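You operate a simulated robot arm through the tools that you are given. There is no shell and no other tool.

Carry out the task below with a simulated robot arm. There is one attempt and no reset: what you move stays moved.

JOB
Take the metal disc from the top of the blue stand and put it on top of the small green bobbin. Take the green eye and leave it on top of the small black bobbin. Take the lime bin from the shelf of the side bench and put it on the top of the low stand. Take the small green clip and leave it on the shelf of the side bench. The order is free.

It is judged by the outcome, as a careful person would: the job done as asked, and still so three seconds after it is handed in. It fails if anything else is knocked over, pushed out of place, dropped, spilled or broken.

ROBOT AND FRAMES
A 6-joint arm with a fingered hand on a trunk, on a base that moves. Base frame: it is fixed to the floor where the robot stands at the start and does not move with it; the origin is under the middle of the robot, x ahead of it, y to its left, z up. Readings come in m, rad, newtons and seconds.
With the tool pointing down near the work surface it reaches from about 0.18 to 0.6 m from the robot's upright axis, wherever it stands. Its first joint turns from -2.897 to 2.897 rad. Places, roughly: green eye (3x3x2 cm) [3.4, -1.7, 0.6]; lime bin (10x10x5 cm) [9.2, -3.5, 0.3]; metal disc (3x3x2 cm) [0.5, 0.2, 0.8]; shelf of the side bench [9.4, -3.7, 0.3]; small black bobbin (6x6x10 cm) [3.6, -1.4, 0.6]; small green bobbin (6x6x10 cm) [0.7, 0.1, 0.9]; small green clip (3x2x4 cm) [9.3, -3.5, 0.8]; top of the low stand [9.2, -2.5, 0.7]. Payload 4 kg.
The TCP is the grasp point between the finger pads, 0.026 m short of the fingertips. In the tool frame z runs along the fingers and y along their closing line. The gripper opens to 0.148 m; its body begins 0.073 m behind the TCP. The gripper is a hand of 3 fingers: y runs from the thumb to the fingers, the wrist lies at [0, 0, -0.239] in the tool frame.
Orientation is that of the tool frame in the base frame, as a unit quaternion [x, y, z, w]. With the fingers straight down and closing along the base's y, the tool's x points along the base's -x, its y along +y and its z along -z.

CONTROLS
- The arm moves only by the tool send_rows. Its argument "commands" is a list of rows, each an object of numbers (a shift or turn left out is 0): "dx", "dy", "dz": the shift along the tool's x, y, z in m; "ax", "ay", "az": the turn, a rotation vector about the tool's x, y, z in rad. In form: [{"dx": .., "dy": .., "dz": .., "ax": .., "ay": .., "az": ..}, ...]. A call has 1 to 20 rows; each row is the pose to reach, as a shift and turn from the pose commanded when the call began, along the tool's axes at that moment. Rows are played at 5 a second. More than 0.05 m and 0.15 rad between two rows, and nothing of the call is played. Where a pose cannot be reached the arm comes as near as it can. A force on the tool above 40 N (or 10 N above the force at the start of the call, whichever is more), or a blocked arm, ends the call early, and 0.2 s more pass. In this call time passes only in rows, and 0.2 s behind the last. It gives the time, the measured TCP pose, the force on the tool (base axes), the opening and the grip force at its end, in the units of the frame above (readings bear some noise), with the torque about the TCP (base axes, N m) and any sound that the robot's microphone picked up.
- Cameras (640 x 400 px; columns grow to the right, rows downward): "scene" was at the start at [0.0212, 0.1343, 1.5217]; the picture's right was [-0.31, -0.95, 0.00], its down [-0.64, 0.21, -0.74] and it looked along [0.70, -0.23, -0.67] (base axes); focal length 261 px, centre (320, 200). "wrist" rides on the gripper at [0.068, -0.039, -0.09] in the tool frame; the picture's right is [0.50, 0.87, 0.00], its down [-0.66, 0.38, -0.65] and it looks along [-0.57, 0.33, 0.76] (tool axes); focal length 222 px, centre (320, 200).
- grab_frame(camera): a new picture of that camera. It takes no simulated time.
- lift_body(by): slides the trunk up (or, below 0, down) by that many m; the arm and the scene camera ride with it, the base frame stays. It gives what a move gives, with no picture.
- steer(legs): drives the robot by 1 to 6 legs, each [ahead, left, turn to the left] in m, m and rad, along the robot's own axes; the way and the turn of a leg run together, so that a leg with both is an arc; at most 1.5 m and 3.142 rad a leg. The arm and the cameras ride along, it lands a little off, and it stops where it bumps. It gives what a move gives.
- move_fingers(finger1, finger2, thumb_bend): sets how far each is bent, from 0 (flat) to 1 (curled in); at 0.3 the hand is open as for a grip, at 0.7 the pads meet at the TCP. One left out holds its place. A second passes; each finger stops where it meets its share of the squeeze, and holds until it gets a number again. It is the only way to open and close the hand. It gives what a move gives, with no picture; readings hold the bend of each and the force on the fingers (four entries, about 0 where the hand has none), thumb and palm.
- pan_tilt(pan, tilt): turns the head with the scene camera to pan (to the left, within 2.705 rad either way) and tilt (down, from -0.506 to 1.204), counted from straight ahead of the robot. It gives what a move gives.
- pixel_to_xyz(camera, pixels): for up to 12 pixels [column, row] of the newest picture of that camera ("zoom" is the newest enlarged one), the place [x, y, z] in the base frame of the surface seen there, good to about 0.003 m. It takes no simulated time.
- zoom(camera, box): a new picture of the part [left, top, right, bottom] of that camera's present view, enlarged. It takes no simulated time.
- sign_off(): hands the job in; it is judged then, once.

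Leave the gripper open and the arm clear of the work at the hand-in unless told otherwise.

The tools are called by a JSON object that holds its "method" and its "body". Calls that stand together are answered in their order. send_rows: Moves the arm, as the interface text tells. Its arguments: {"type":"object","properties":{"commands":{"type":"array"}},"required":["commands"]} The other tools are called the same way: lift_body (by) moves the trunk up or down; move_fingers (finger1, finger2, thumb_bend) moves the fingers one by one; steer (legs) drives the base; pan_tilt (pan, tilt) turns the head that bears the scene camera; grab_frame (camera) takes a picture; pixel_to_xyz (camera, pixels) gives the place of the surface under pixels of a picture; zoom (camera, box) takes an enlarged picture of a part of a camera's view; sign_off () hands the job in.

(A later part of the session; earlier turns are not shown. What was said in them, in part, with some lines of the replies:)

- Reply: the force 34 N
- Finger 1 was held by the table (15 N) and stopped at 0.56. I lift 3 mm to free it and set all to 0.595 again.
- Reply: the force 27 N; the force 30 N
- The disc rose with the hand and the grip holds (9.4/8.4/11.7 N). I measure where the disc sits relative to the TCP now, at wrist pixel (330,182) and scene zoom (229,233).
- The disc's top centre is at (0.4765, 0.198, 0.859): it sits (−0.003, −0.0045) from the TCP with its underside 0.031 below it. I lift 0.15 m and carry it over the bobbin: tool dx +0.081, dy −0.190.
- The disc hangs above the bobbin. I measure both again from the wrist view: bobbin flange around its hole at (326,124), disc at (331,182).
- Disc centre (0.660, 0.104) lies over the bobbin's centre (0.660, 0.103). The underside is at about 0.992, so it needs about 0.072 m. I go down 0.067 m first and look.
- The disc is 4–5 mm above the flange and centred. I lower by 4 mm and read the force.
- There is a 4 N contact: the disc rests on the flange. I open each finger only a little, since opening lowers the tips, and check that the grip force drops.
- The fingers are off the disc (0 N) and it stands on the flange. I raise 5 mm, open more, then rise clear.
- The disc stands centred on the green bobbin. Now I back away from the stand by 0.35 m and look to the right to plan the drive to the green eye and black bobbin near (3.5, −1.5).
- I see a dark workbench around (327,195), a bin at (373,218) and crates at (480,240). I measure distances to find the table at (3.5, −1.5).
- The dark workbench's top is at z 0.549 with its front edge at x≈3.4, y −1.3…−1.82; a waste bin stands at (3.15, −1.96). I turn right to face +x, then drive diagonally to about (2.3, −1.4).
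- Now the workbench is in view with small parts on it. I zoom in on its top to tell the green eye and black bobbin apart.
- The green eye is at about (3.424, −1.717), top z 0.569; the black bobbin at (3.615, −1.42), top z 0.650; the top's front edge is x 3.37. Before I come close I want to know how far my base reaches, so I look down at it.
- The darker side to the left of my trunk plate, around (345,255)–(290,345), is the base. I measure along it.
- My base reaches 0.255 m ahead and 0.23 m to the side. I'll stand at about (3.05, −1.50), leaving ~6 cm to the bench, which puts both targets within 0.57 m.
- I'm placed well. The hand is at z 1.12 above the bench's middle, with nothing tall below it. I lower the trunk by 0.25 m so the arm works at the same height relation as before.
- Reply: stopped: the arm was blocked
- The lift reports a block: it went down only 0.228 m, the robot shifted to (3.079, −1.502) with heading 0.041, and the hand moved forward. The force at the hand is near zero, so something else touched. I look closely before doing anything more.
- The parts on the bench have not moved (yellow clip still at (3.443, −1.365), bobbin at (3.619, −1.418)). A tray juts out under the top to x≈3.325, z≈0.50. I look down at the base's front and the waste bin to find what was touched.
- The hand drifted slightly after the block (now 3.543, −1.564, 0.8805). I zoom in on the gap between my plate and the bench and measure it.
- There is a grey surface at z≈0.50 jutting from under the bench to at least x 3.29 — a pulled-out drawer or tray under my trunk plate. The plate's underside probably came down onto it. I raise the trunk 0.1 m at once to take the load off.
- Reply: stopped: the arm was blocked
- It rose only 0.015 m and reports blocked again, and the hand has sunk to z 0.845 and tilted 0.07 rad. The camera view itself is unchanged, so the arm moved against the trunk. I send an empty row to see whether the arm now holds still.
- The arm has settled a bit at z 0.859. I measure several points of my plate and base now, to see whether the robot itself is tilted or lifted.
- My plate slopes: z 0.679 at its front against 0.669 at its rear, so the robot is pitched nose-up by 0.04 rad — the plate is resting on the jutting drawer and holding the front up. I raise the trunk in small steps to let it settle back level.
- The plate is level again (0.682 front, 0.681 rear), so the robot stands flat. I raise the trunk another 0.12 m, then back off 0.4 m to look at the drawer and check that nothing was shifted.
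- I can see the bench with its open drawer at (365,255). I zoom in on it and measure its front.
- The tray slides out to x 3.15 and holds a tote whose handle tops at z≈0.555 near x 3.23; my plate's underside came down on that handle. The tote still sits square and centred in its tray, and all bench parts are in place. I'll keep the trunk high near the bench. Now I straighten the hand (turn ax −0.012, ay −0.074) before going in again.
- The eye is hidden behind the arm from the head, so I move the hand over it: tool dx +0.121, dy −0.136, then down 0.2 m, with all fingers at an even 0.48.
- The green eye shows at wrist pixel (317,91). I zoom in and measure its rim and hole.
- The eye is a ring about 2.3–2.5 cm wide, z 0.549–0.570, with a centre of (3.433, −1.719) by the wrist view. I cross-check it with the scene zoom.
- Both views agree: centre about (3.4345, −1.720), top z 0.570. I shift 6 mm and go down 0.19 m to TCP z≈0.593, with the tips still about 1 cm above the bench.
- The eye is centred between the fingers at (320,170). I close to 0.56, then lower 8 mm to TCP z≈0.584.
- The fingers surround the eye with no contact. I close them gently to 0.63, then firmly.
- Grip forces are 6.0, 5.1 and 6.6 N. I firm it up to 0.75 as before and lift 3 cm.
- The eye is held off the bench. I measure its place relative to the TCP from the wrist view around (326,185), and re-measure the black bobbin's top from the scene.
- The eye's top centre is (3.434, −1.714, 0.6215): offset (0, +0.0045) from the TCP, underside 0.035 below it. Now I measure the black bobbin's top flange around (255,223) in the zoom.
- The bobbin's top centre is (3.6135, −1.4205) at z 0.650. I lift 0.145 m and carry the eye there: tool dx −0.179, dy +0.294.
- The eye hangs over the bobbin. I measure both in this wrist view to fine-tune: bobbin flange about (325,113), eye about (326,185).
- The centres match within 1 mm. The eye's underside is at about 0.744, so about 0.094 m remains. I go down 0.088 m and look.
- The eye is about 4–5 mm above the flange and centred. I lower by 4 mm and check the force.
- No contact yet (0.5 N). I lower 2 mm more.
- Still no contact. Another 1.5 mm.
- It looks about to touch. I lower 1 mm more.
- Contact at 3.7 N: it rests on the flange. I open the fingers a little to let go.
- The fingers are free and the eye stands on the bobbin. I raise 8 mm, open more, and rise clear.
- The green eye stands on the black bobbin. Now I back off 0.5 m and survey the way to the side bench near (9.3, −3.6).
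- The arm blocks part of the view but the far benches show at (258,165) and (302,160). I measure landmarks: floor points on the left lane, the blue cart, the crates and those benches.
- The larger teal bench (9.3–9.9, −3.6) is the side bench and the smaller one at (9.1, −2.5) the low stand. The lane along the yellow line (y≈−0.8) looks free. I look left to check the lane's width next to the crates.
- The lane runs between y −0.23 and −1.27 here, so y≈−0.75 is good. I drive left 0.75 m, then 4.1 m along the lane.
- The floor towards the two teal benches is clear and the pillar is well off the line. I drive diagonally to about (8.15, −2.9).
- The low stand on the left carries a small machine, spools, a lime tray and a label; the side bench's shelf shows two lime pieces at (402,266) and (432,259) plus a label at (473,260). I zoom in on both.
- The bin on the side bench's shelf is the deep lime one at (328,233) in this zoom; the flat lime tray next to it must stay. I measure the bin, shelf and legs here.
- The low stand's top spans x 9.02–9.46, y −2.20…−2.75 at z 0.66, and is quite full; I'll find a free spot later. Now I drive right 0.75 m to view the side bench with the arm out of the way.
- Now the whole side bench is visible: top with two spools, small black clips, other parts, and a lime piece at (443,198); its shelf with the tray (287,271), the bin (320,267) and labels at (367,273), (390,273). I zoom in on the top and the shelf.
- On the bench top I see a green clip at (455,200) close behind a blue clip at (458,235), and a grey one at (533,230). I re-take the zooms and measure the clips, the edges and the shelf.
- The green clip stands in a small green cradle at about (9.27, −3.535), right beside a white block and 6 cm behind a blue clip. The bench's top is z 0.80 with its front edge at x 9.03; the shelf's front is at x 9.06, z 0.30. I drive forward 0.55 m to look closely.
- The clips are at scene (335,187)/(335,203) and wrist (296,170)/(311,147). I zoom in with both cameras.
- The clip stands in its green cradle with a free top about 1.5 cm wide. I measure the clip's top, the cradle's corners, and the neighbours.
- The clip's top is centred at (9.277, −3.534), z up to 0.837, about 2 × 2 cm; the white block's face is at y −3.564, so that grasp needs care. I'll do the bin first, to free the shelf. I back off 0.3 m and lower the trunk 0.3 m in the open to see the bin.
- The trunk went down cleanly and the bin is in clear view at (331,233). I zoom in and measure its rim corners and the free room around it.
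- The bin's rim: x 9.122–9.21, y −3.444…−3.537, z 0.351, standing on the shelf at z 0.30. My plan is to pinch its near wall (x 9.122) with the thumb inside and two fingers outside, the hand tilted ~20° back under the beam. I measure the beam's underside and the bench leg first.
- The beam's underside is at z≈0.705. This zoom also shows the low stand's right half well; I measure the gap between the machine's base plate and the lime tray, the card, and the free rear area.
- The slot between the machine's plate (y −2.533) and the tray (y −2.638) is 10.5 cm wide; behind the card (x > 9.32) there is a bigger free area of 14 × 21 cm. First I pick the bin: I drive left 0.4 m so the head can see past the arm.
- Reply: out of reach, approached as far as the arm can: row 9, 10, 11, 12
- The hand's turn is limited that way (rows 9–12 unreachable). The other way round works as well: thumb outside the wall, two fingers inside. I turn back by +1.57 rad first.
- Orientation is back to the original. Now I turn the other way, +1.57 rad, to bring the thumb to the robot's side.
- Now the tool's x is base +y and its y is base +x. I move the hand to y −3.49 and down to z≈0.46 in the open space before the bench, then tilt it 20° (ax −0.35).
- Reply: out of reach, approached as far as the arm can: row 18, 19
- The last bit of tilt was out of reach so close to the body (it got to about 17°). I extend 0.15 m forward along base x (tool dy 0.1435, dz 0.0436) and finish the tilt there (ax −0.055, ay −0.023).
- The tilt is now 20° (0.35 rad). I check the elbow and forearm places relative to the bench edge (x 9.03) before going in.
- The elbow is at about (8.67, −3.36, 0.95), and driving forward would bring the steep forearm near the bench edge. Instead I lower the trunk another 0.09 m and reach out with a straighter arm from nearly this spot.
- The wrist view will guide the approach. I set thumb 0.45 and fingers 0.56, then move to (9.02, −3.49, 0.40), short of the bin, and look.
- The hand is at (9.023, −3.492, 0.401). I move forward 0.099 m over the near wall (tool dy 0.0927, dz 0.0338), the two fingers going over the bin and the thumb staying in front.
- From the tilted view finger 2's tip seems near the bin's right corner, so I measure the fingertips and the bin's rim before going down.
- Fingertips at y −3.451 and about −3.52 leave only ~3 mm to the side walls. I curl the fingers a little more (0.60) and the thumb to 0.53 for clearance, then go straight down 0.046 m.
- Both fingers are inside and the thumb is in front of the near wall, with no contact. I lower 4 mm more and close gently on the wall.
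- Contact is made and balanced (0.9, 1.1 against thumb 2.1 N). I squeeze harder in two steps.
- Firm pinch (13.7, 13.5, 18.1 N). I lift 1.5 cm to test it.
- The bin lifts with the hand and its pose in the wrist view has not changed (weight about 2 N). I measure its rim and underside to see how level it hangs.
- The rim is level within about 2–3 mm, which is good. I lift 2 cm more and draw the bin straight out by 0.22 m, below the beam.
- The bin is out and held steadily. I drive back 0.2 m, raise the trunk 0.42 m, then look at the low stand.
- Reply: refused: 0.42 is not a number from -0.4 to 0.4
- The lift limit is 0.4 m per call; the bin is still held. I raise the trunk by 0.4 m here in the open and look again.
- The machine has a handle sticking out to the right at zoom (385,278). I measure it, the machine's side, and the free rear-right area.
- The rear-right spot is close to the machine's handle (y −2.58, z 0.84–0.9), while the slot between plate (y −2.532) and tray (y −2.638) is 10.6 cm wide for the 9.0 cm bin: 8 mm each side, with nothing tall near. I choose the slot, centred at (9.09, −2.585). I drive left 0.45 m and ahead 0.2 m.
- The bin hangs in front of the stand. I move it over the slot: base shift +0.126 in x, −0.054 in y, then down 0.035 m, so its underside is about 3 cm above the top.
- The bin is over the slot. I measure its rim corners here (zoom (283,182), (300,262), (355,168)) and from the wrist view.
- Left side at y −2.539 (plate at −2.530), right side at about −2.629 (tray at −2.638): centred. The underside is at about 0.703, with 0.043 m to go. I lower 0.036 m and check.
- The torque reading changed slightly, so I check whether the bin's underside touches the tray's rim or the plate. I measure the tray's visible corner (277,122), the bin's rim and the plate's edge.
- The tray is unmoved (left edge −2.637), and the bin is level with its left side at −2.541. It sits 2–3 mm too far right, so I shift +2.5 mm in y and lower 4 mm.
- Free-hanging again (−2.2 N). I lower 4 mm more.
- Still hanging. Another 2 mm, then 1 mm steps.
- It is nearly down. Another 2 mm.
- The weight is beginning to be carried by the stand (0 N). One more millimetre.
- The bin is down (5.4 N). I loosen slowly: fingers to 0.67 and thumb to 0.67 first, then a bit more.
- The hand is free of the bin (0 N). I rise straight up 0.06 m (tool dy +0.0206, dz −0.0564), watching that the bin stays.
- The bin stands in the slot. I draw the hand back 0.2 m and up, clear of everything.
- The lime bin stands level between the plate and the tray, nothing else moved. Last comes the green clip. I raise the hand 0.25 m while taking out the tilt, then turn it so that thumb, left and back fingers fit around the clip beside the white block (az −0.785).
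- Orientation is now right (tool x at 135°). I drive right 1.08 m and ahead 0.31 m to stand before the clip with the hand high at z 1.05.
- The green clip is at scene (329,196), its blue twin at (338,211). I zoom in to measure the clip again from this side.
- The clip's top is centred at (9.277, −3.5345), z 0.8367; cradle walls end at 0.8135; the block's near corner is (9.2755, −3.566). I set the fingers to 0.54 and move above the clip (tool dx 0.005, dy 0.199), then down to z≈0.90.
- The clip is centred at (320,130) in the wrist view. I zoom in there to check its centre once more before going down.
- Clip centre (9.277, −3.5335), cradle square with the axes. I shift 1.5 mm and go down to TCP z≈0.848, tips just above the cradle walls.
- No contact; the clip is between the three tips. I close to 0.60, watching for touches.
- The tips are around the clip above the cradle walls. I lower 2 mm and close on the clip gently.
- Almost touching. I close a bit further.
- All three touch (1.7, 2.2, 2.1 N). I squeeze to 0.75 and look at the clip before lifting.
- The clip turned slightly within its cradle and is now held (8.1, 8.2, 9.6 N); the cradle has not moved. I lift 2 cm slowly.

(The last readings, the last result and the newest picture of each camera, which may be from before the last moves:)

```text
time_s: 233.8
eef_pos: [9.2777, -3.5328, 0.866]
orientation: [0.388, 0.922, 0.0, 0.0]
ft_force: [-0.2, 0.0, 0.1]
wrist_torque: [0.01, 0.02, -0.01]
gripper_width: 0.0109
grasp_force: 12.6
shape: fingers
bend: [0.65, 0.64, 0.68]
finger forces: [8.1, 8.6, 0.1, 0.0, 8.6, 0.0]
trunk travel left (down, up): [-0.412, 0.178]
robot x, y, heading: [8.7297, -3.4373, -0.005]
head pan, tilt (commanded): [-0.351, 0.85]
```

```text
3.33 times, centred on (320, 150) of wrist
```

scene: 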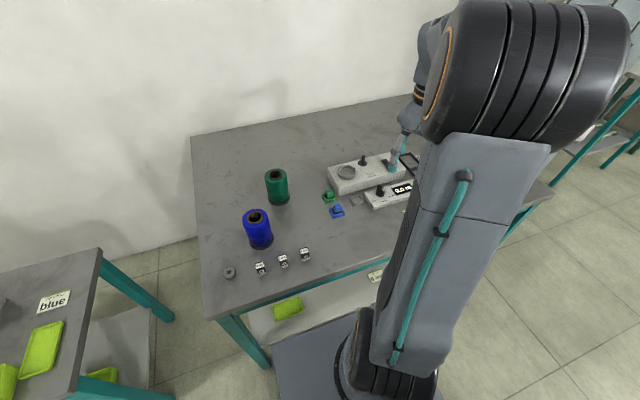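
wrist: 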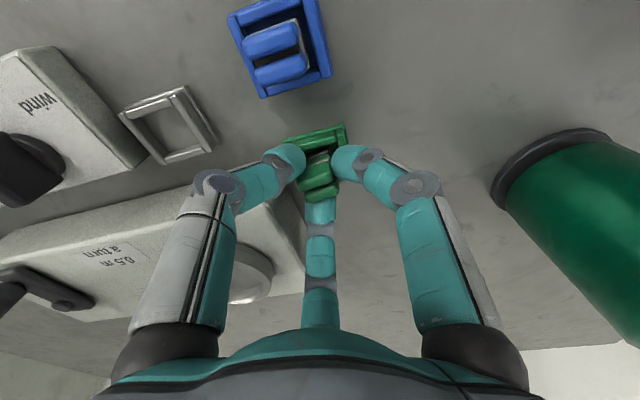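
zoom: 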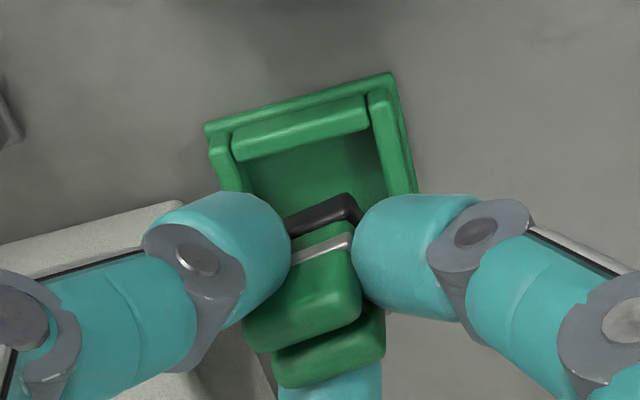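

The clip came out cleanly and the cradle stayed. I lift 0.17 m more, then drive back 0.33 m.

{"method": "send_rows", "body": {"commands": [{"dz": -0.02}, {"dz": -0.045}, {"dz": -0.075}, {"dz": -0.105}, {"dz": -0.135}, {"dz": -0.165}, {"dz": -0.18}]}}

{"method": "steer", "body": {"legs": [[-0.33, 0.08, 0.005]]}}

{"method": "grab_frame", "body": {"camera": "wrist"}}

{"method": "zoom", "body": {"camera": "scene", "box": [280, 100, 440, 220]}}

```text
time_s: 235.4
eef_pos: [9.2772, -3.5334, 1.0446]
orientation: [0.389, 0.921, 0.001, 0.001]
ft_force: [0.7, 0.7, 1.0]
wrist_torque: [-0.03, -0.01, 0.0]
gripper_width: 0.0103
grasp_force: 12.6
shape: fingers
bend: [0.65, 0.64, 0.68]
finger forces: [7.5, 8.7, 0.0, 0.0, 8.7, 0.0]
trunk travel left (down, up): [-0.412, 0.178]
robot x, y, heading: [8.7344, -3.4356, -0.006]
head pan, tilt (commanded): [-0.351, 0.85]
```

```text
time_s: 237.6
eef_pos: [8.9525, -3.4473, 1.0451]
orientation: [0.386, 0.923, 0.0, 0.001]
ft_force: [-0.9, -1.4, -0.7]
wrist_torque: [-0.01, 0.01, -0.02]
gripper_width: 0.0104
grasp_force: 12.0
shape: fingers
bend: [0.65, 0.64, 0.68]
finger forces: [7.5, 8.6, 0.1, 0.1, 8.7, 0.1]
trunk travel left (down, up): [-0.412, 0.178]
robot x, y, heading: [8.4027, -3.3533, 0.002]
head pan, tilt (commanded): [-0.351, 0.85]
```

```text
taken
```

wrist: 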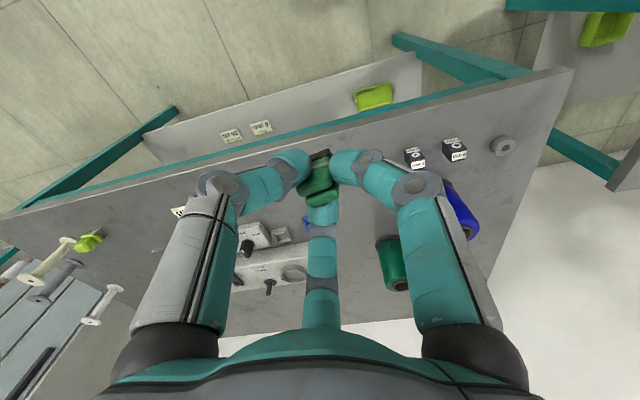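

```text
3.33 times, centred on (360, 160) of scene
```

zoom: 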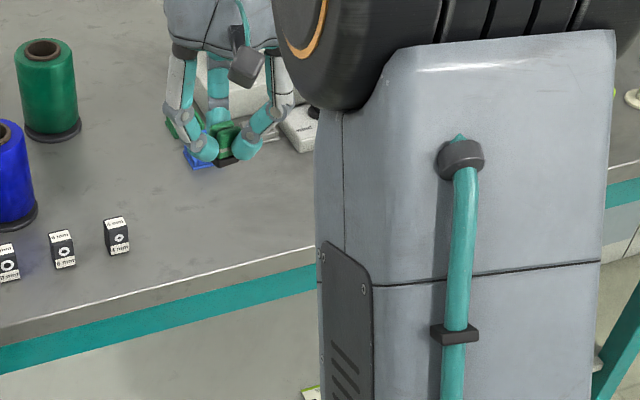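

The clip is held. I zoom in with the wrist camera to see how it sits in the fingers.

{"method": "zoom", "body": {"camera": "wrist", "box": [270, 130, 370, 220]}}

{"method": "zoom", "body": {"camera": "scene", "box": [320, 110, 380, 150]}}

```text
4.44 times, centred on (320, 175) of wrist
```

zoom: 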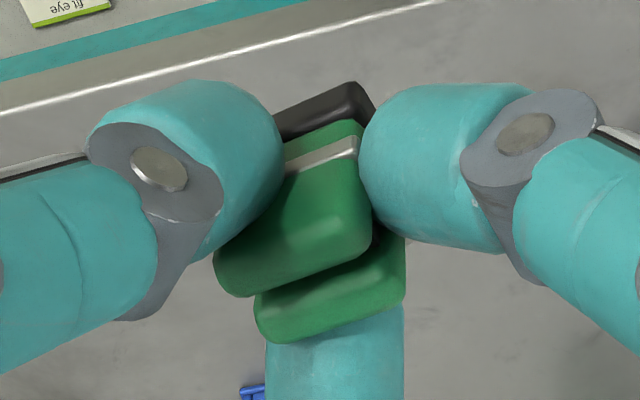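

```text
10.00 times, centred on (350, 130) of scene
```

zoom: 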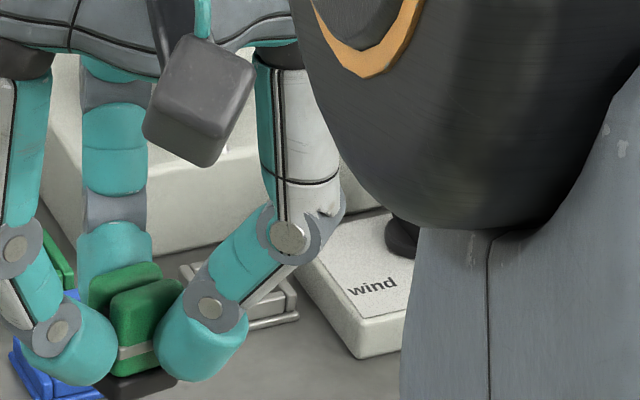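

The clip sits firmly, a little turned. I draw the hand back 0.15 m (tool dx 0.105, dy −0.107) so it clears the bench edge, then lower the trunk 0.4 m.

{"method": "send_rows", "body": {"commands": [{"dx": 0.021, "dy": -0.0214}, {"dx": 0.042, "dy": -0.0427}, {"dx": 0.063, "dy": -0.0641}, {"dx": 0.084, "dy": -0.0854}, {"dx": 0.1053, "dy": -0.1068}]}}

{"method": "lift_body", "body": {"by": -0.4}}

{"method": "grab_frame", "body": {"camera": "scene"}}

{"method": "zoom", "body": {"camera": "wrist", "box": [270, 130, 370, 220]}}

```text
time_s: 238.8
eef_pos: [8.8006, -3.4473, 1.0457]
orientation: [0.385, 0.923, 0.0, 0.002]
ft_force: [0.6, -1.1, -0.8]
wrist_torque: [-0.01, 0.0, 0.01]
gripper_width: 0.0101
grasp_force: 12.4
shape: fingers
bend: [0.65, 0.64, 0.68]
finger forces: [7.5, 8.6, 0.0, 0.1, 8.8, 0.0]
trunk travel left (down, up): [-0.412, 0.178]
robot x, y, heading: [8.4073, -3.3559, 0.002]
head pan, tilt (commanded): [-0.351, 0.85]
```

```text
time_s: 242.6
eef_pos: [8.802, -3.4486, 0.6453]
orientation: [0.385, 0.923, 0.001, 0.001]
ft_force: [0.2, -0.2, -0.1]
wrist_torque: [-0.02, 0.0, -0.01]
gripper_width: 0.0101
grasp_force: 12.4
shape: fingers
bend: [0.65, 0.64, 0.68]
finger forces: [7.4, 8.6, 0.1, 0.0, 8.8, 0.0]
trunk travel left (down, up): [-0.012, 0.578]
robot x, y, heading: [8.4085, -3.3579, 0.003]
head pan, tilt (commanded): [-0.351, 0.85]
```

```text
taken
```

scene: 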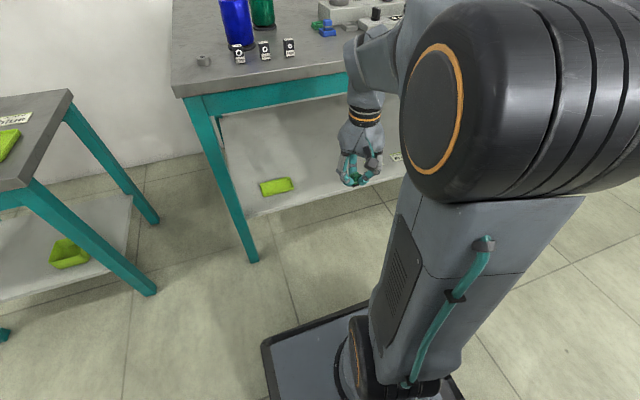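

```text
4.44 times, centred on (320, 175) of wrist
```

zoom: 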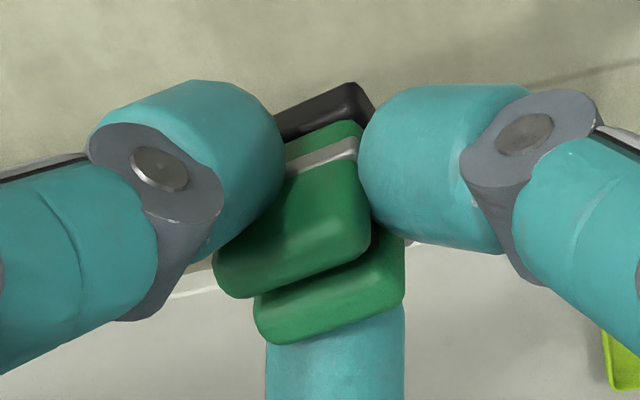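

The clip hasn't shifted. I lower the hand 0.2 m to (8.85, −3.52, 0.445), in front of the shelf, then tilt it 12° back (ax −0.1495, ay −0.1475).

{"method": "send_rows", "body": {"commands": [{"dx": -0.02, "dy": -0.004, "dz": 0.035}, {"dx": -0.04, "dy": -0.008, "dz": 0.07}, {"dx": -0.06, "dy": -0.012, "dz": 0.105}, {"dx": -0.075, "dy": -0.014, "dz": 0.14}, {"dx": -0.0843, "dy": -0.0157, "dz": 0.175}, {"dx": -0.0843, "dy": -0.0157, "dz": 0.2}, {"dx": -0.0843, "dy": -0.0157, "dz": 0.2, "ax": -0.075, "ay": -0.074}, {"dx": -0.0843, "dy": -0.0157, "dz": 0.2, "ax": -0.1495, "ay": -0.1475}]}}

{"method": "grab_frame", "body": {"camera": "scene"}}

{"method": "grab_frame", "body": {"camera": "wrist"}}

```text
time_s: 244.4
eef_pos: [8.8505, -3.5188, 0.4452]
orientation: [0.383, 0.918, 0.04, 0.099]
ft_force: [-0.2, -0.1, -0.7]
wrist_torque: [0.01, 0.03, -0.03]
gripper_width: 0.0089
grasp_force: 11.5
shape: fingers
bend: [0.65, 0.64, 0.68]
finger forces: [6.7, 8.7, 0.0, 0.1, 9.0, 0.2]
trunk travel left (down, up): [-0.012, 0.578]
robot x, y, heading: [8.4072, -3.3545, 0.002]
head pan, tilt (commanded): [-0.351, 0.85]
```

```text
taken
```

scene: 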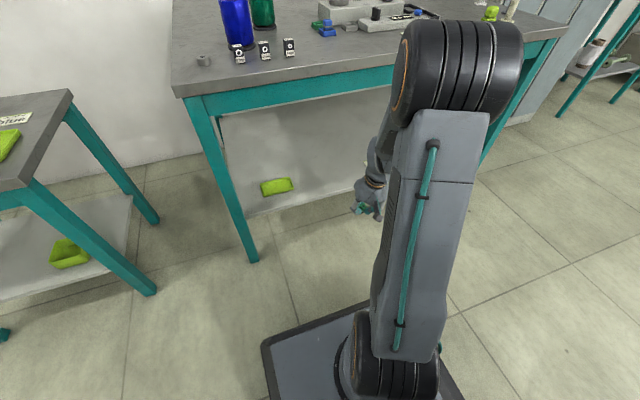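

```text
taken
```

wrist: 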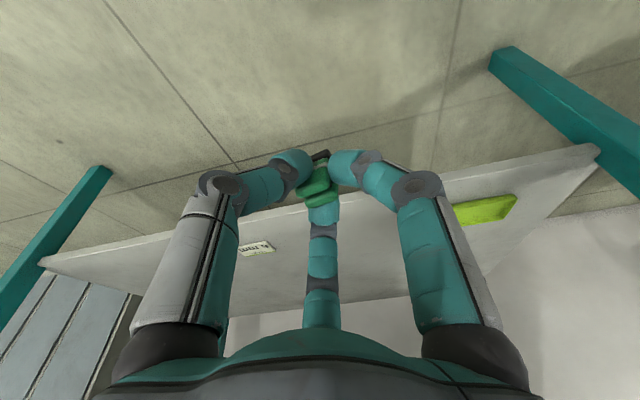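

The tilt is right (tool axis (0.21, 0, −0.98)). Finger 1's force fell to 6.7 N, so I look closely at the clip in the fingers.

{"method": "zoom", "body": {"camera": "wrist", "box": [270, 130, 370, 220]}}

{"method": "zoom", "body": {"camera": "scene", "box": [330, 160, 410, 230]}}

```text
4.44 times, centred on (320, 175) of wrist
```

zoom: 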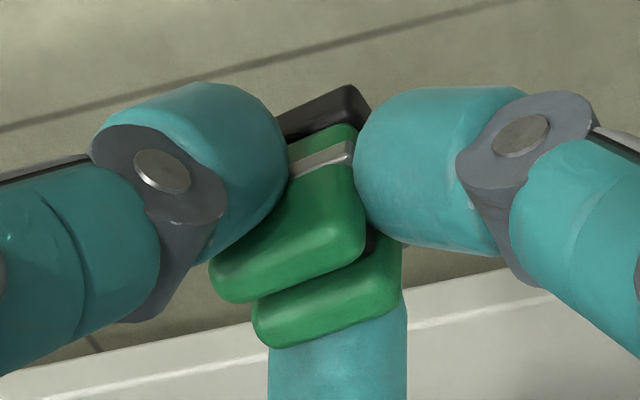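

```text
5.71 times, centred on (370, 195) of scene
```

zoom: 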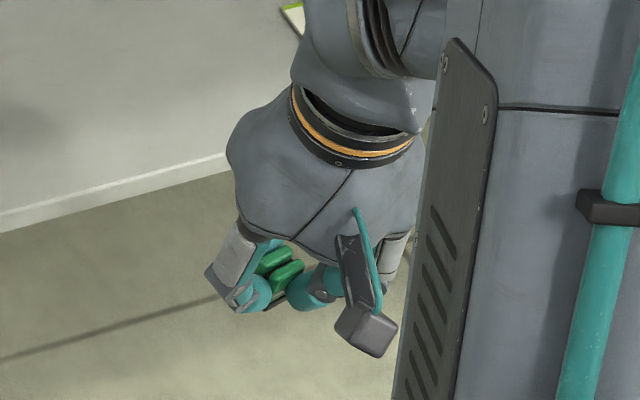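

The clip has turned a bit but is held. I lower to z 0.37 first (so the wrist passes under the beam) and then move in 0.25 m to x≈9.10 over the shelf.

{"method": "send_rows", "body": {"commands": [{"dx": 0.0057, "dy": -0.0056, "dz": 0.0368}, {"dx": 0.0114, "dy": -0.0112, "dz": 0.0736}, {"dx": -0.0134, "dy": 0.0138, "dz": 0.0812}, {"dx": -0.0382, "dy": 0.0389, "dz": 0.0889}, {"dx": -0.063, "dy": 0.0639, "dz": 0.0965}, {"dx": -0.0878, "dy": 0.0889, "dz": 0.1042}, {"dx": -0.1126, "dy": 0.114, "dz": 0.1118}, {"dx": -0.1374, "dy": 0.139, "dz": 0.1195}, {"dx": -0.1608, "dy": 0.1626, "dz": 0.1267}]}}

{"method": "grab_frame", "body": {"camera": "wrist"}}

{"method": "grab_frame", "body": {"camera": "scene"}}

```text
time_s: 246.4
eef_pos: [9.0999, -3.5213, 0.3675]
orientation: [0.384, 0.917, 0.041, 0.098]
ft_force: [-0.5, 0.5, -0.1]
wrist_torque: [0.02, 0.03, 0.01]
gripper_width: 0.0081
grasp_force: 11.9
shape: fingers
bend: [0.65, 0.64, 0.68]
finger forces: [6.4, 8.6, 0.0, 0.0, 8.9, 0.0]
trunk travel left (down, up): [-0.012, 0.578]
robot x, y, heading: [8.4083, -3.3562, 0.002]
head pan, tilt (commanded): [-0.351, 0.85]
```

```text
taken
```

wrist: 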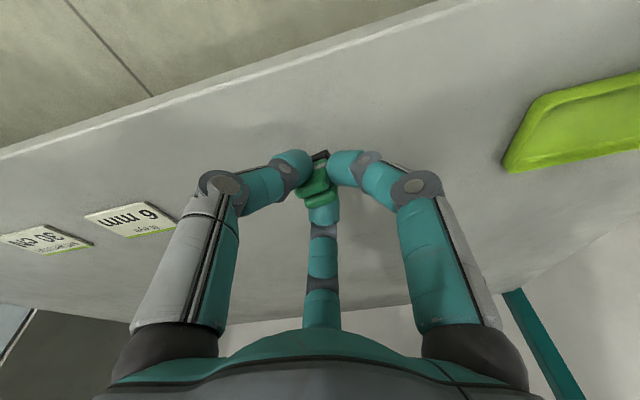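

```text
taken
```

scene: 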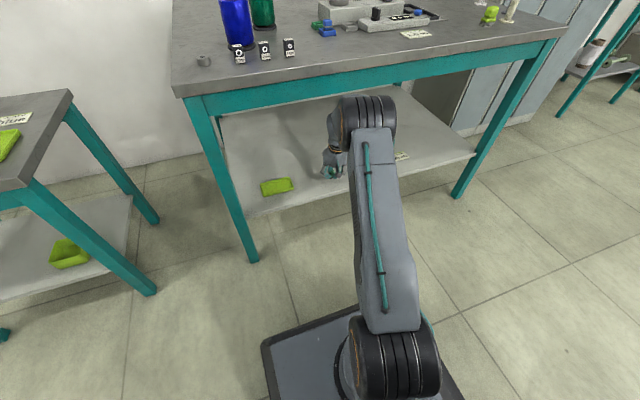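

The clip is over the free part of the shelf, 4 cm behind its edge. Its underside should be near z 0.323. I lower 0.016 m, then in small steps till contact.

{"method": "send_rows", "body": {"commands": [{"dx": 0.0009, "dy": -0.0009, "dz": 0.0059}, {"dx": 0.0018, "dy": -0.0018, "dz": 0.0117}, {"dx": 0.0024, "dy": -0.0024, "dz": 0.0157}]}}

{"method": "zoom", "body": {"camera": "scene", "box": [300, 140, 360, 190]}}

{"method": "zoom", "body": {"camera": "wrist", "box": [270, 130, 370, 220]}}

```text
time_s: 247.2
eef_pos: [9.0998, -3.5188, 0.3532]
orientation: [0.383, 0.918, 0.041, 0.097]
ft_force: [0.0, 0.5, -0.3]
wrist_torque: [-0.01, 0.02, -0.01]
gripper_width: 0.0081
grasp_force: 12.4
shape: fingers
bend: [0.65, 0.64, 0.68]
finger forces: [6.4, 8.6, 0.1, 0.1, 8.9, 0.1]
trunk travel left (down, up): [-0.012, 0.578]
robot x, y, heading: [8.4084, -3.3555, -0.004]
head pan, tilt (commanded): [-0.351, 0.85]
```

```text
8.00 times, centred on (330, 165) of scene
```

zoom: 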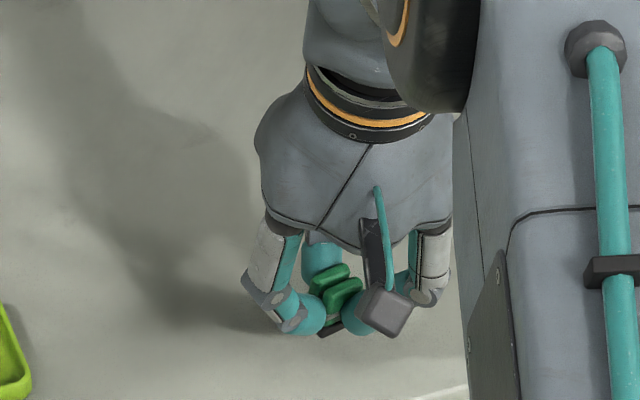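

```text
4.44 times, centred on (320, 175) of wrist
```

zoom: 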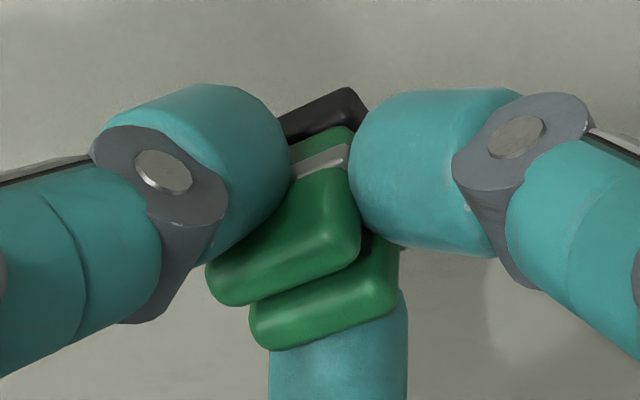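

No contact yet at TCP z 0.353. I lower 5 mm.

{"method": "send_rows", "body": {"commands": [{"dx": 0.0004, "dy": -0.0004, "dz": 0.0029}, {"dx": 0.0008, "dy": -0.0007, "dz": 0.0049}]}}

```text
time_s: 247.8
eef_pos: [9.1001, -3.5198, 0.3487]
orientation: [0.383, 0.918, 0.041, 0.098]
ft_force: [-0.3, -0.3, 1.0]
wrist_torque: [0.01, 0.01, 0.01]
gripper_width: 0.008
grasp_force: 11.8
shape: fingers
bend: [0.65, 0.64, 0.68]
finger forces: [6.4, 8.5, 0.0, 0.1, 9.0, 0.0]
trunk travel left (down, up): [-0.012, 0.578]
robot x, y, heading: [8.4103, -3.3558, 0.0]
head pan, tilt (commanded): [-0.351, 0.85]
```

Another 2 mm.

{"method": "send_rows", "body": {"commands": [{"dx": 0.0003, "dy": -0.0003, "dz": 0.002}]}}

```text
time_s: 248.2
eef_pos: [9.1, -3.5202, 0.3461]
orientation: [0.383, 0.918, 0.041, 0.097]
ft_force: [-0.6, -0.1, 0.4]
wrist_torque: [0.0, -0.01, 0.01]
gripper_width: 0.0083
grasp_force: 12.1
shape: fingers
bend: [0.65, 0.64, 0.68]
finger forces: [6.4, 8.5, 0.0, 0.1, 8.9, 0.0]
trunk travel left (down, up): [-0.012, 0.578]
robot x, y, heading: [8.4046, -3.3582, 0.001]
head pan, tilt (commanded): [-0.351, 0.85]
```

Still nothing; 2 mm more.

{"method": "send_rows", "body": {"commands": [{"dx": 0.0003, "dy": -0.0003, "dz": 0.002}]}}

{"method": "zoom", "body": {"camera": "scene", "box": [315, 160, 350, 190]}}

```text
time_s: 248.6
eef_pos: [9.1012, -3.5191, 0.3449]
orientation: [0.384, 0.917, 0.041, 0.097]
ft_force: [0.7, 0.0, 0.0]
wrist_torque: [0.01, 0.01, -0.01]
gripper_width: 0.0086
grasp_force: 11.7
shape: fingers
bend: [0.65, 0.64, 0.68]
finger forces: [6.4, 8.7, 0.0, 0.0, 8.9, 0.0]
trunk travel left (down, up): [-0.012, 0.578]
robot x, y, heading: [8.407, -3.3572, 0.002]
head pan, tilt (commanded): [-0.351, 0.85]
```

```text
13.33 times, centred on (332, 175) of scene
```

zoom: 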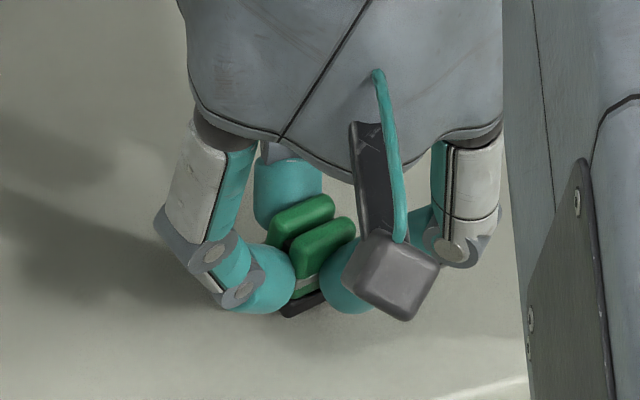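

Still hanging. 2 mm more.

{"method": "send_rows", "body": {"commands": [{"dx": 0.0003, "dy": -0.0003, "dz": 0.002}]}}

```text
time_s: 249.0
eef_pos: [9.1002, -3.5189, 0.3419]
orientation: [0.383, 0.918, 0.041, 0.098]
ft_force: [-0.6, -0.4, 0.4]
wrist_torque: [-0.03, -0.01, 0.01]
gripper_width: 0.0079
grasp_force: 11.6
shape: fingers
bend: [0.65, 0.64, 0.68]
finger forces: [6.5, 8.6, 0.1, 0.0, 8.9, 0.0]
trunk travel left (down, up): [-0.012, 0.578]
robot x, y, heading: [8.4075, -3.3569, -0.002]
head pan, tilt (commanded): [-0.351, 0.85]
```

Still free. 1.5 mm more.

{"method": "send_rows", "body": {"commands": [{"dx": 0.0002, "dy": -0.0002, "dz": 0.0015}]}}

```text
time_s: 249.4
eef_pos: [9.0999, -3.519, 0.3403]
orientation: [0.383, 0.918, 0.041, 0.098]
ft_force: [0.0, -0.1, -0.3]
wrist_torque: [0.02, -0.01, -0.01]
gripper_width: 0.0084
grasp_force: 11.9
shape: fingers
bend: [0.65, 0.64, 0.68]
finger forces: [6.4, 8.6, 0.0, 0.0, 8.8, 0.0]
trunk travel left (down, up): [-0.012, 0.578]
robot x, y, heading: [8.4025, -3.3569, 0.003]
head pan, tilt (commanded): [-0.351, 0.85]
```

No contact yet; the fingertips are still about 9 mm above the shelf. I go on in 1.5 mm steps.

{"method": "send_rows", "body": {"commands": [{"dx": 0.0002, "dy": -0.0002, "dz": 0.0015}]}}

{"method": "send_rows", "body": {"commands": [{"dx": 0.0002, "dy": -0.0002, "dz": 0.0012}]}}

```text
time_s: 249.8
eef_pos: [9.1002, -3.5195, 0.339]
orientation: [0.384, 0.917, 0.041, 0.097]
ft_force: [-0.6, 1.5, 2.1]
wrist_torque: [-0.01, -0.03, 0.0]
gripper_width: 0.0081
grasp_force: 12.2
shape: fingers
bend: [0.65, 0.64, 0.68]
finger forces: [7.3, 9.0, 0.0, 0.0, 9.4, 0.1]
trunk travel left (down, up): [-0.012, 0.578]
robot x, y, heading: [8.4059, -3.3564, 0.003]
head pan, tilt (commanded): [-0.351, 0.85]
```

```text
time_s: 250.2
eef_pos: [9.101, -3.5184, 0.3389]
orientation: [0.384, 0.917, 0.041, 0.099]
ft_force: [-0.2, 1.6, 4.8]
wrist_torque: [0.02, 0.0, -0.01]
gripper_width: 0.008
grasp_force: 13.6
shape: fingers
bend: [0.65, 0.64, 0.68]
finger forces: [8.4, 9.4, 0.0, 0.0, 9.4, 0.0]
trunk travel left (down, up): [-0.012, 0.578]
robot x, y, heading: [8.4055, -3.3554, -0.001]
head pan, tilt (commanded): [-0.351, 0.85]
```

The clip touches the shelf (4.8 N). I open the fingers slightly so it can settle flat within their cage.

{"method": "move_fingers", "body": {"finger1": 0.64, "finger2": 0.632, "thumb_bend": 0.66}}

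{"method": "zoom", "body": {"camera": "wrist", "box": [270, 130, 370, 220]}}

{"method": "zoom", "body": {"camera": "scene", "box": [315, 160, 350, 190]}}

```text
time_s: 251.2
eef_pos: [9.0998, -3.5192, 0.3377]
orientation: [0.383, 0.917, 0.041, 0.098]
ft_force: [-0.3, 0.9, 0.2]
wrist_torque: [-0.01, -0.01, 0.01]
gripper_width: 0.014
grasp_force: 0.8
shape: fingers
bend: [0.64, 0.62, 0.66]
finger forces: [0.0, 0.8, 0.0, 0.0, 0.8, 0.1]
trunk travel left (down, up): [-0.012, 0.578]
robot x, y, heading: [8.4054, -3.3541, -0.001]
head pan, tilt (commanded): [-0.351, 0.85]
```

```text
4.44 times, centred on (320, 175) of wrist
```

zoom: 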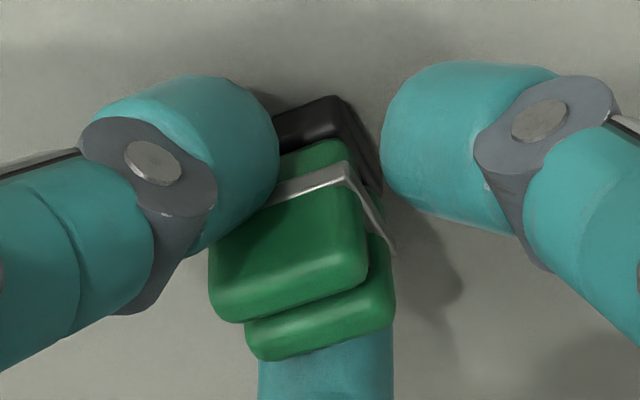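

```text
13.33 times, centred on (332, 175) of scene
```

zoom: 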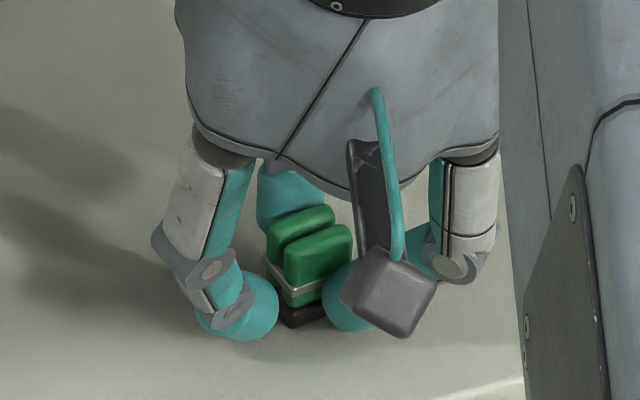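

The clip still leans lightly between the back finger and thumb (0.8 N). I open a little more.

{"method": "move_fingers", "body": {"finger1": 0.625, "finger2": 0.61, "thumb_bend": 0.635}}

{"method": "zoom", "body": {"camera": "wrist", "box": [270, 130, 370, 220]}}

{"method": "zoom", "body": {"camera": "scene", "box": [315, 160, 350, 190]}}

```text
time_s: 252.2
eef_pos: [9.1006, -3.5175, 0.338]
orientation: [0.384, 0.917, 0.041, 0.097]
ft_force: [-0.1, 0.6, 0.4]
wrist_torque: [-0.03, 0.01, 0.01]
gripper_width: 0.0211
grasp_force: 0.1
shape: fingers
bend: [0.62, 0.61, 0.63]
finger forces: [0.1, 0.1, 0.0, 0.0, 0.1, 0.0]
trunk travel left (down, up): [-0.012, 0.578]
robot x, y, heading: [8.4064, -3.3517, 0.001]
head pan, tilt (commanded): [-0.351, 0.85]
```

```text
4.44 times, centred on (320, 175) of wrist
```

zoom: 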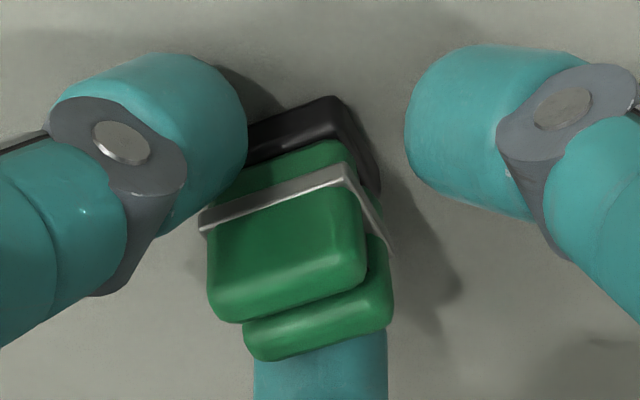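

```text
13.33 times, centred on (332, 175) of scene
```

zoom: 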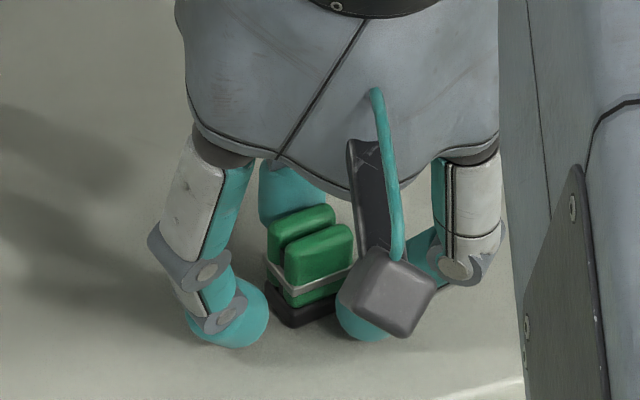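

The clip stands upright and free on the shelf. I open slightly more, then rise straight up (tool dx −, dy +, dz −) before opening wide.

{"method": "move_fingers", "body": {"finger1": 0.6, "finger2": 0.585, "thumb_bend": 0.605}}

{"method": "send_rows", "body": {"commands": [{"dx": -0.0008, "dy": 0.0007, "dz": -0.0049}, {"dx": -0.0018, "dy": 0.0018, "dz": -0.0117}, {"dx": -0.0033, "dy": 0.0033, "dz": -0.0215}, {"dx": -0.0053, "dy": 0.0052, "dz": -0.0343}]}}

{"method": "zoom", "body": {"camera": "scene", "box": [310, 150, 360, 190]}}

{"method": "grab_frame", "body": {"camera": "wrist"}}

```text
time_s: 253.2
eef_pos: [9.1002, -3.5181, 0.3377]
orientation: [0.384, 0.917, 0.04, 0.098]
ft_force: [0.7, -0.1, 0.1]
wrist_torque: [0.0, 0.0, -0.03]
gripper_width: 0.0293
grasp_force: 0.1
shape: fingers
bend: [0.6, 0.58, 0.6]
finger forces: [0.0, 0.0, 0.0, 0.1, 0.0, 0.0]
trunk travel left (down, up): [-0.012, 0.578]
robot x, y, heading: [8.4091, -3.3561, -0.004]
head pan, tilt (commanded): [-0.351, 0.85]
```

```text
time_s: 254.2
eef_pos: [9.1008, -3.518, 0.3729]
orientation: [0.383, 0.918, 0.041, 0.097]
ft_force: [-0.1, 0.1, -0.4]
wrist_torque: [-0.05, 0.01, 0.0]
gripper_width: 0.0294
grasp_force: 0.1
shape: fingers
bend: [0.6, 0.58, 0.6]
finger forces: [0.0, 0.1, 0.1, 0.0, 0.0, 0.0]
trunk travel left (down, up): [-0.012, 0.578]
robot x, y, heading: [8.4063, -3.3549, -0.001]
head pan, tilt (commanded): [-0.351, 0.85]
```

```text
10.00 times, centred on (335, 170) of scene
```

zoom: 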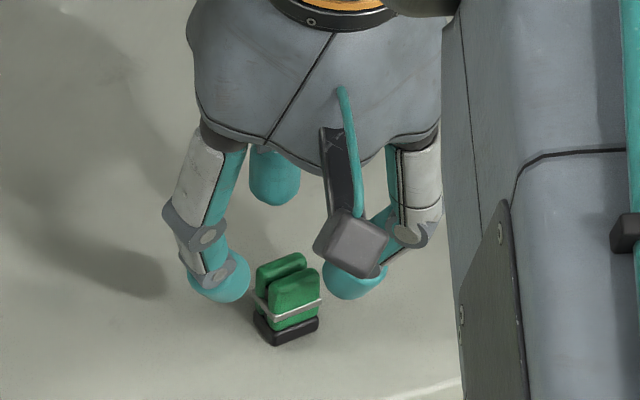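

```text
taken
```

wrist: 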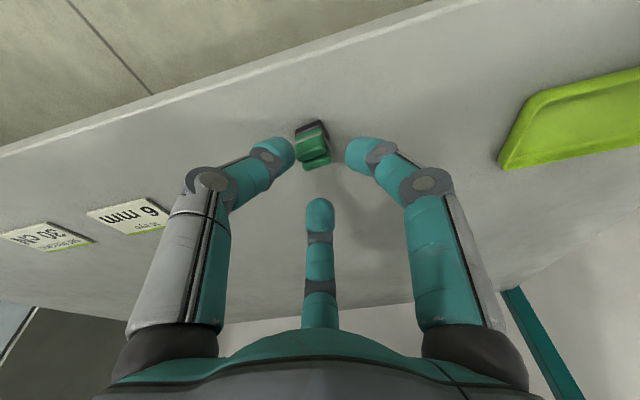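

The clip stands on the shelf by itself. I rise 1 cm more and draw the hand straight out by 0.25 m under the beam.

{"method": "send_rows", "body": {"commands": [{"dx": -0.0015, "dy": 0.0015, "dz": -0.0098}, {"dx": 0.0188, "dy": -0.019, "dz": -0.0161}, {"dx": 0.0429, "dy": -0.0433, "dz": -0.0235}, {"dx": 0.0671, "dy": -0.0678, "dz": -0.0311}, {"dx": 0.0912, "dy": -0.0922, "dz": -0.0386}, {"dx": 0.1154, "dy": -0.1166, "dz": -0.046}, {"dx": 0.1395, "dy": -0.141, "dz": -0.0534}, {"dx": 0.1706, "dy": -0.1723, "dz": -0.0629}]}}

{"method": "grab_frame", "body": {"camera": "scene"}}

{"method": "zoom", "body": {"camera": "scene", "box": [240, 130, 420, 230]}}

```text
time_s: 256.0
eef_pos: [8.8499, -3.5179, 0.3838]
orientation: [0.383, 0.918, 0.04, 0.097]
ft_force: [-0.1, 0.0, -0.7]
wrist_torque: [0.0, -0.02, 0.0]
gripper_width: 0.0294
grasp_force: 0.1
shape: fingers
bend: [0.6, 0.58, 0.6]
finger forces: [0.0, 0.1, 0.1, 0.0, 0.1, 0.0]
trunk travel left (down, up): [-0.012, 0.578]
robot x, y, heading: [8.4093, -3.3538, 0.0]
head pan, tilt (commanded): [-0.351, 0.85]
```

```text
taken
```

scene: 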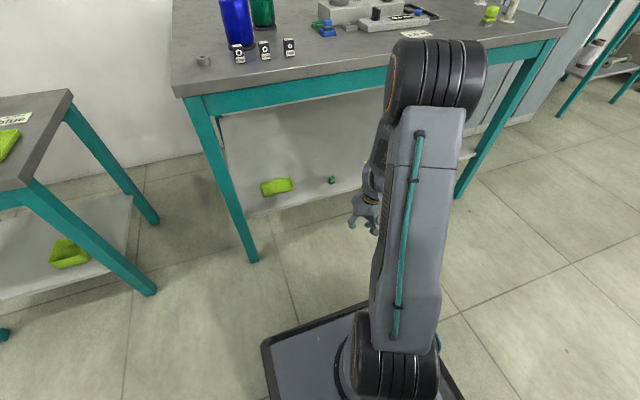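

```text
3.56 times, centred on (330, 180) of scene
```

zoom: 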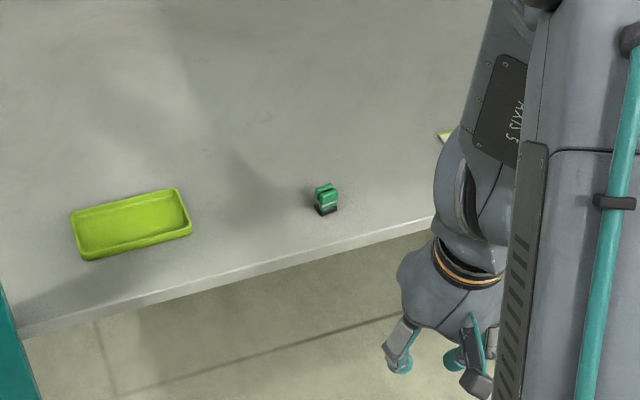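

The clip stands upright on the shelf, well behind the edge. I open the hand, back off 0.4 m and raise the trunk to check everything from a distance.

{"method": "steer", "body": {"legs": [[-0.4, 0.2, 0]]}}

{"method": "lift_body", "body": {"by": 0.4}}

{"method": "move_fingers", "body": {"finger1": 0.3, "finger2": 0.3, "thumb_bend": 0.3}}

{"method": "pan_tilt", "body": {"pan": 0.1, "tilt": 0.6}}

{"method": "grab_frame", "body": {"camera": "scene"}}

```text
time_s: 258.7
eef_pos: [8.4514, -3.3185, 0.3855]
orientation: [0.382, 0.918, 0.041, 0.098]
ft_force: [-0.1, -0.7, -0.3]
wrist_torque: [-0.01, 0.0, -0.01]
gripper_width: 0.0294
grasp_force: 0.0
shape: fingers
bend: [0.6, 0.58, 0.6]
finger forces: [0.0, 0.0, 0.0, 0.1, 0.0, 0.0]
trunk travel left (down, up): [-0.012, 0.578]
robot x, y, heading: [8.0069, -3.1548, -0.001]
head pan, tilt (commanded): [-0.351, 0.85]
```

```text
time_s: 262.6
eef_pos: [8.4524, -3.3189, 0.7843]
orientation: [0.382, 0.918, 0.041, 0.097]
ft_force: [0.0, -0.1, 0.0]
wrist_torque: [0.0, -0.04, -0.01]
gripper_width: 0.0294
grasp_force: 0.1
shape: fingers
bend: [0.6, 0.58, 0.6]
finger forces: [0.1, 0.1, 0.0, 0.0, 0.0, 0.0]
trunk travel left (down, up): [-0.412, 0.178]
robot x, y, heading: [8.0069, -3.1563, 0.001]
head pan, tilt (commanded): [-0.351, 0.85]
```

```text
time_s: 263.6
eef_pos: [8.4529, -3.3192, 0.7837]
orientation: [0.381, 0.919, 0.041, 0.097]
ft_force: [0.0, -0.6, 0.6]
wrist_torque: [0.0, 0.02, -0.01]
gripper_width: 0.1265
grasp_force: 0.1
shape: fingers
bend: [0.3, 0.3, 0.3]
finger forces: [0.0, 0.0, 0.0, 0.0, 0.0, 0.1]
trunk travel left (down, up): [-0.412, 0.178]
robot x, y, heading: [8.0065, -3.1538, 0.0]
head pan, tilt (commanded): [-0.351, 0.85]
```

```text
time_s: 264.4
eef_pos: [8.4527, -3.3188, 0.7851]
orientation: [0.382, 0.918, 0.041, 0.098]
ft_force: [0.3, -0.4, 0.3]
wrist_torque: [-0.01, -0.01, 0.0]
gripper_width: 0.1266
grasp_force: 0.1
shape: fingers
bend: [0.3, 0.3, 0.3]
finger forces: [0.0, 0.1, 0.0, 0.0, 0.1, 0.1]
trunk travel left (down, up): [-0.412, 0.178]
robot x, y, heading: [8.0074, -3.1551, -0.005]
head pan, tilt (commanded): [0.099, 0.6]
```

```text
taken
```

scene: 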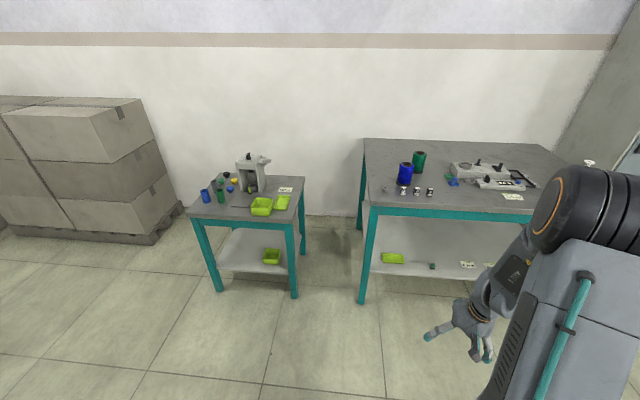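

I check both furniture pieces closely: the low stand's top and the side bench's top and shelf.

{"method": "zoom", "body": {"camera": "scene", "box": [180, 140, 310, 230]}}

{"method": "zoom", "body": {"camera": "scene", "box": [370, 140, 550, 280]}}

{"method": "pixel_to_xyz", "body": {"camera": "scene", "pixels": [[432, 265], [262, 207], [283, 202], [431, 191], [453, 182]]}}

```text
4.44 times, centred on (245, 185) of scene
```

zoom: 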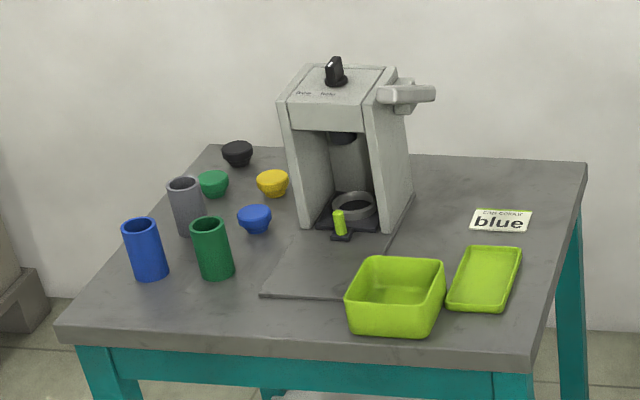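

```text
2.86 times, centred on (460, 210) of scene
```

zoom: 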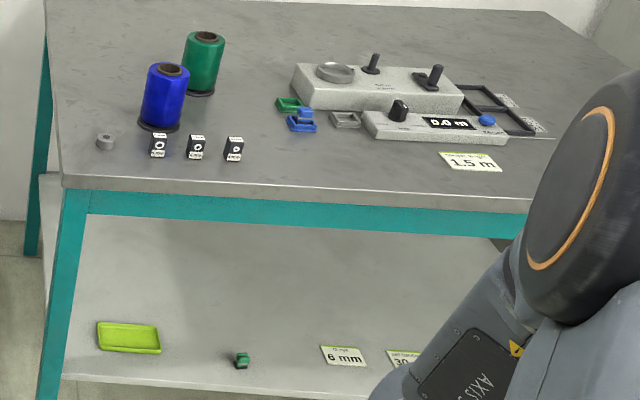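

```text
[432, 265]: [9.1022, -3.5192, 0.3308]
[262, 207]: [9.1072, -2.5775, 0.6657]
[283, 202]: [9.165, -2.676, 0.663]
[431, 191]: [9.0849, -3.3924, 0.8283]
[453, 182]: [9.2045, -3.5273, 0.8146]
```

Bin, tray, cards, cradles and clip are all as they should be. I take a look back towards the workbench and the blue stand to confirm the eye, disc and tote from afar.

{"method": "pan_tilt", "body": {"pan": 2.6, "tilt": 0.2}}

{"method": "grab_frame", "body": {"camera": "scene"}}

```text
time_s: 266.7
eef_pos: [8.4527, -3.3169, 0.7841]
orientation: [0.382, 0.918, 0.041, 0.098]
ft_force: [-0.5, -0.2, 0.3]
wrist_torque: [0.0, 0.03, 0.02]
gripper_width: 0.1267
grasp_force: 0.0
shape: fingers
bend: [0.3, 0.3, 0.3]
finger forces: [0.1, 0.0, 0.0, 0.0, 0.0, 0.0]
trunk travel left (down, up): [-0.412, 0.178]
robot x, y, heading: [8.0061, -3.1604, 0.004]
head pan, tilt (commanded): [2.601, 0.201]
```

```text
taken
```

scene: 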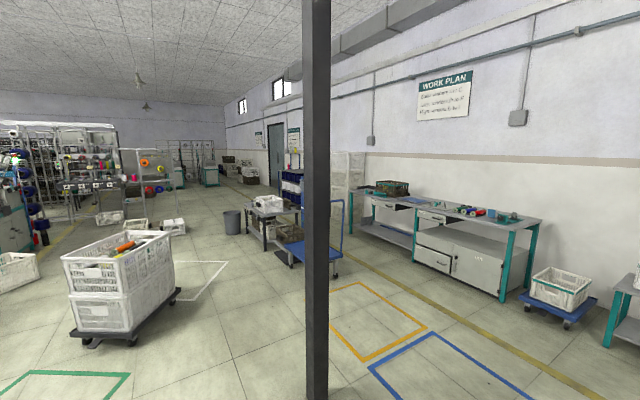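

{"method": "zoom", "body": {"camera": "scene", "box": [240, 160, 350, 260]}}

{"method": "zoom", "body": {"camera": "scene", "box": [250, 190, 300, 230]}}

```text
4.00 times, centred on (295, 210) of scene
```

zoom: 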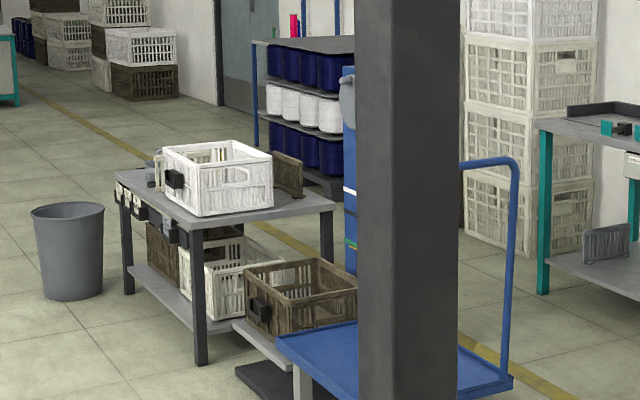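

```text
10.00 times, centred on (275, 210) of scene
```

zoom: 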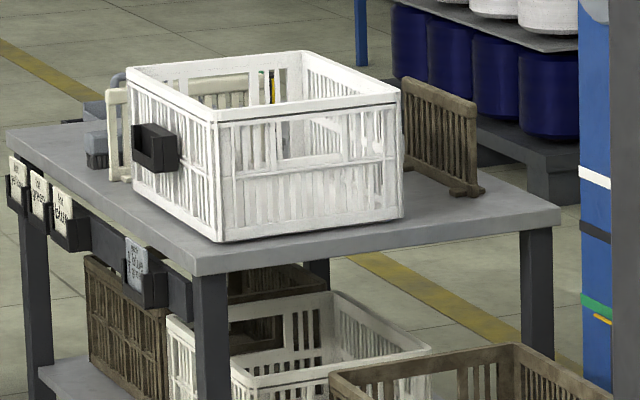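

The crate hides the bobbin from here, but I saw the eye and disc standing still after I left each of them, and nothing has touched them since. All four parts are done, the gripper is open and the arm is clear of the work, so I hand the job in.

{"method": "sign_off", "body": {}}

```text
The job is handed in.
```

I finished all four moves and handed the job in; the result hasn't come back yet.

- **Metal disc:** it sits centred on top of the small green bobbin on the blue stand.
- **Green eye:** it sits centred on top of the small black bobbin on the workbench.
- **Lime bin:** it stands level on top of the low stand, in the roughly 10 cm gap between the machine's base plate and the lime tray. It touches neither.
- **Green clip:** it stands upright on the shelf of the side bench, about 4 cm behind the front edge. Its cradle on the bench top did not move.

**Contact at the workbench:** when I lowered the trunk there, it came down on the handle of a tote in a pulled-out tray. The robot tipped nose-up by about 0.04 rad before I raised the trunk again. Afterwards the tote was still square in its tray and the parts on the bench had not moved.

**Not rechecked:** I confirmed the disc and the eye by camera just after placing them. A final look from the far end of the room was blocked by a crate. Nothing I did after that went near either one.

The gripper is open and the arm is clear of the work.
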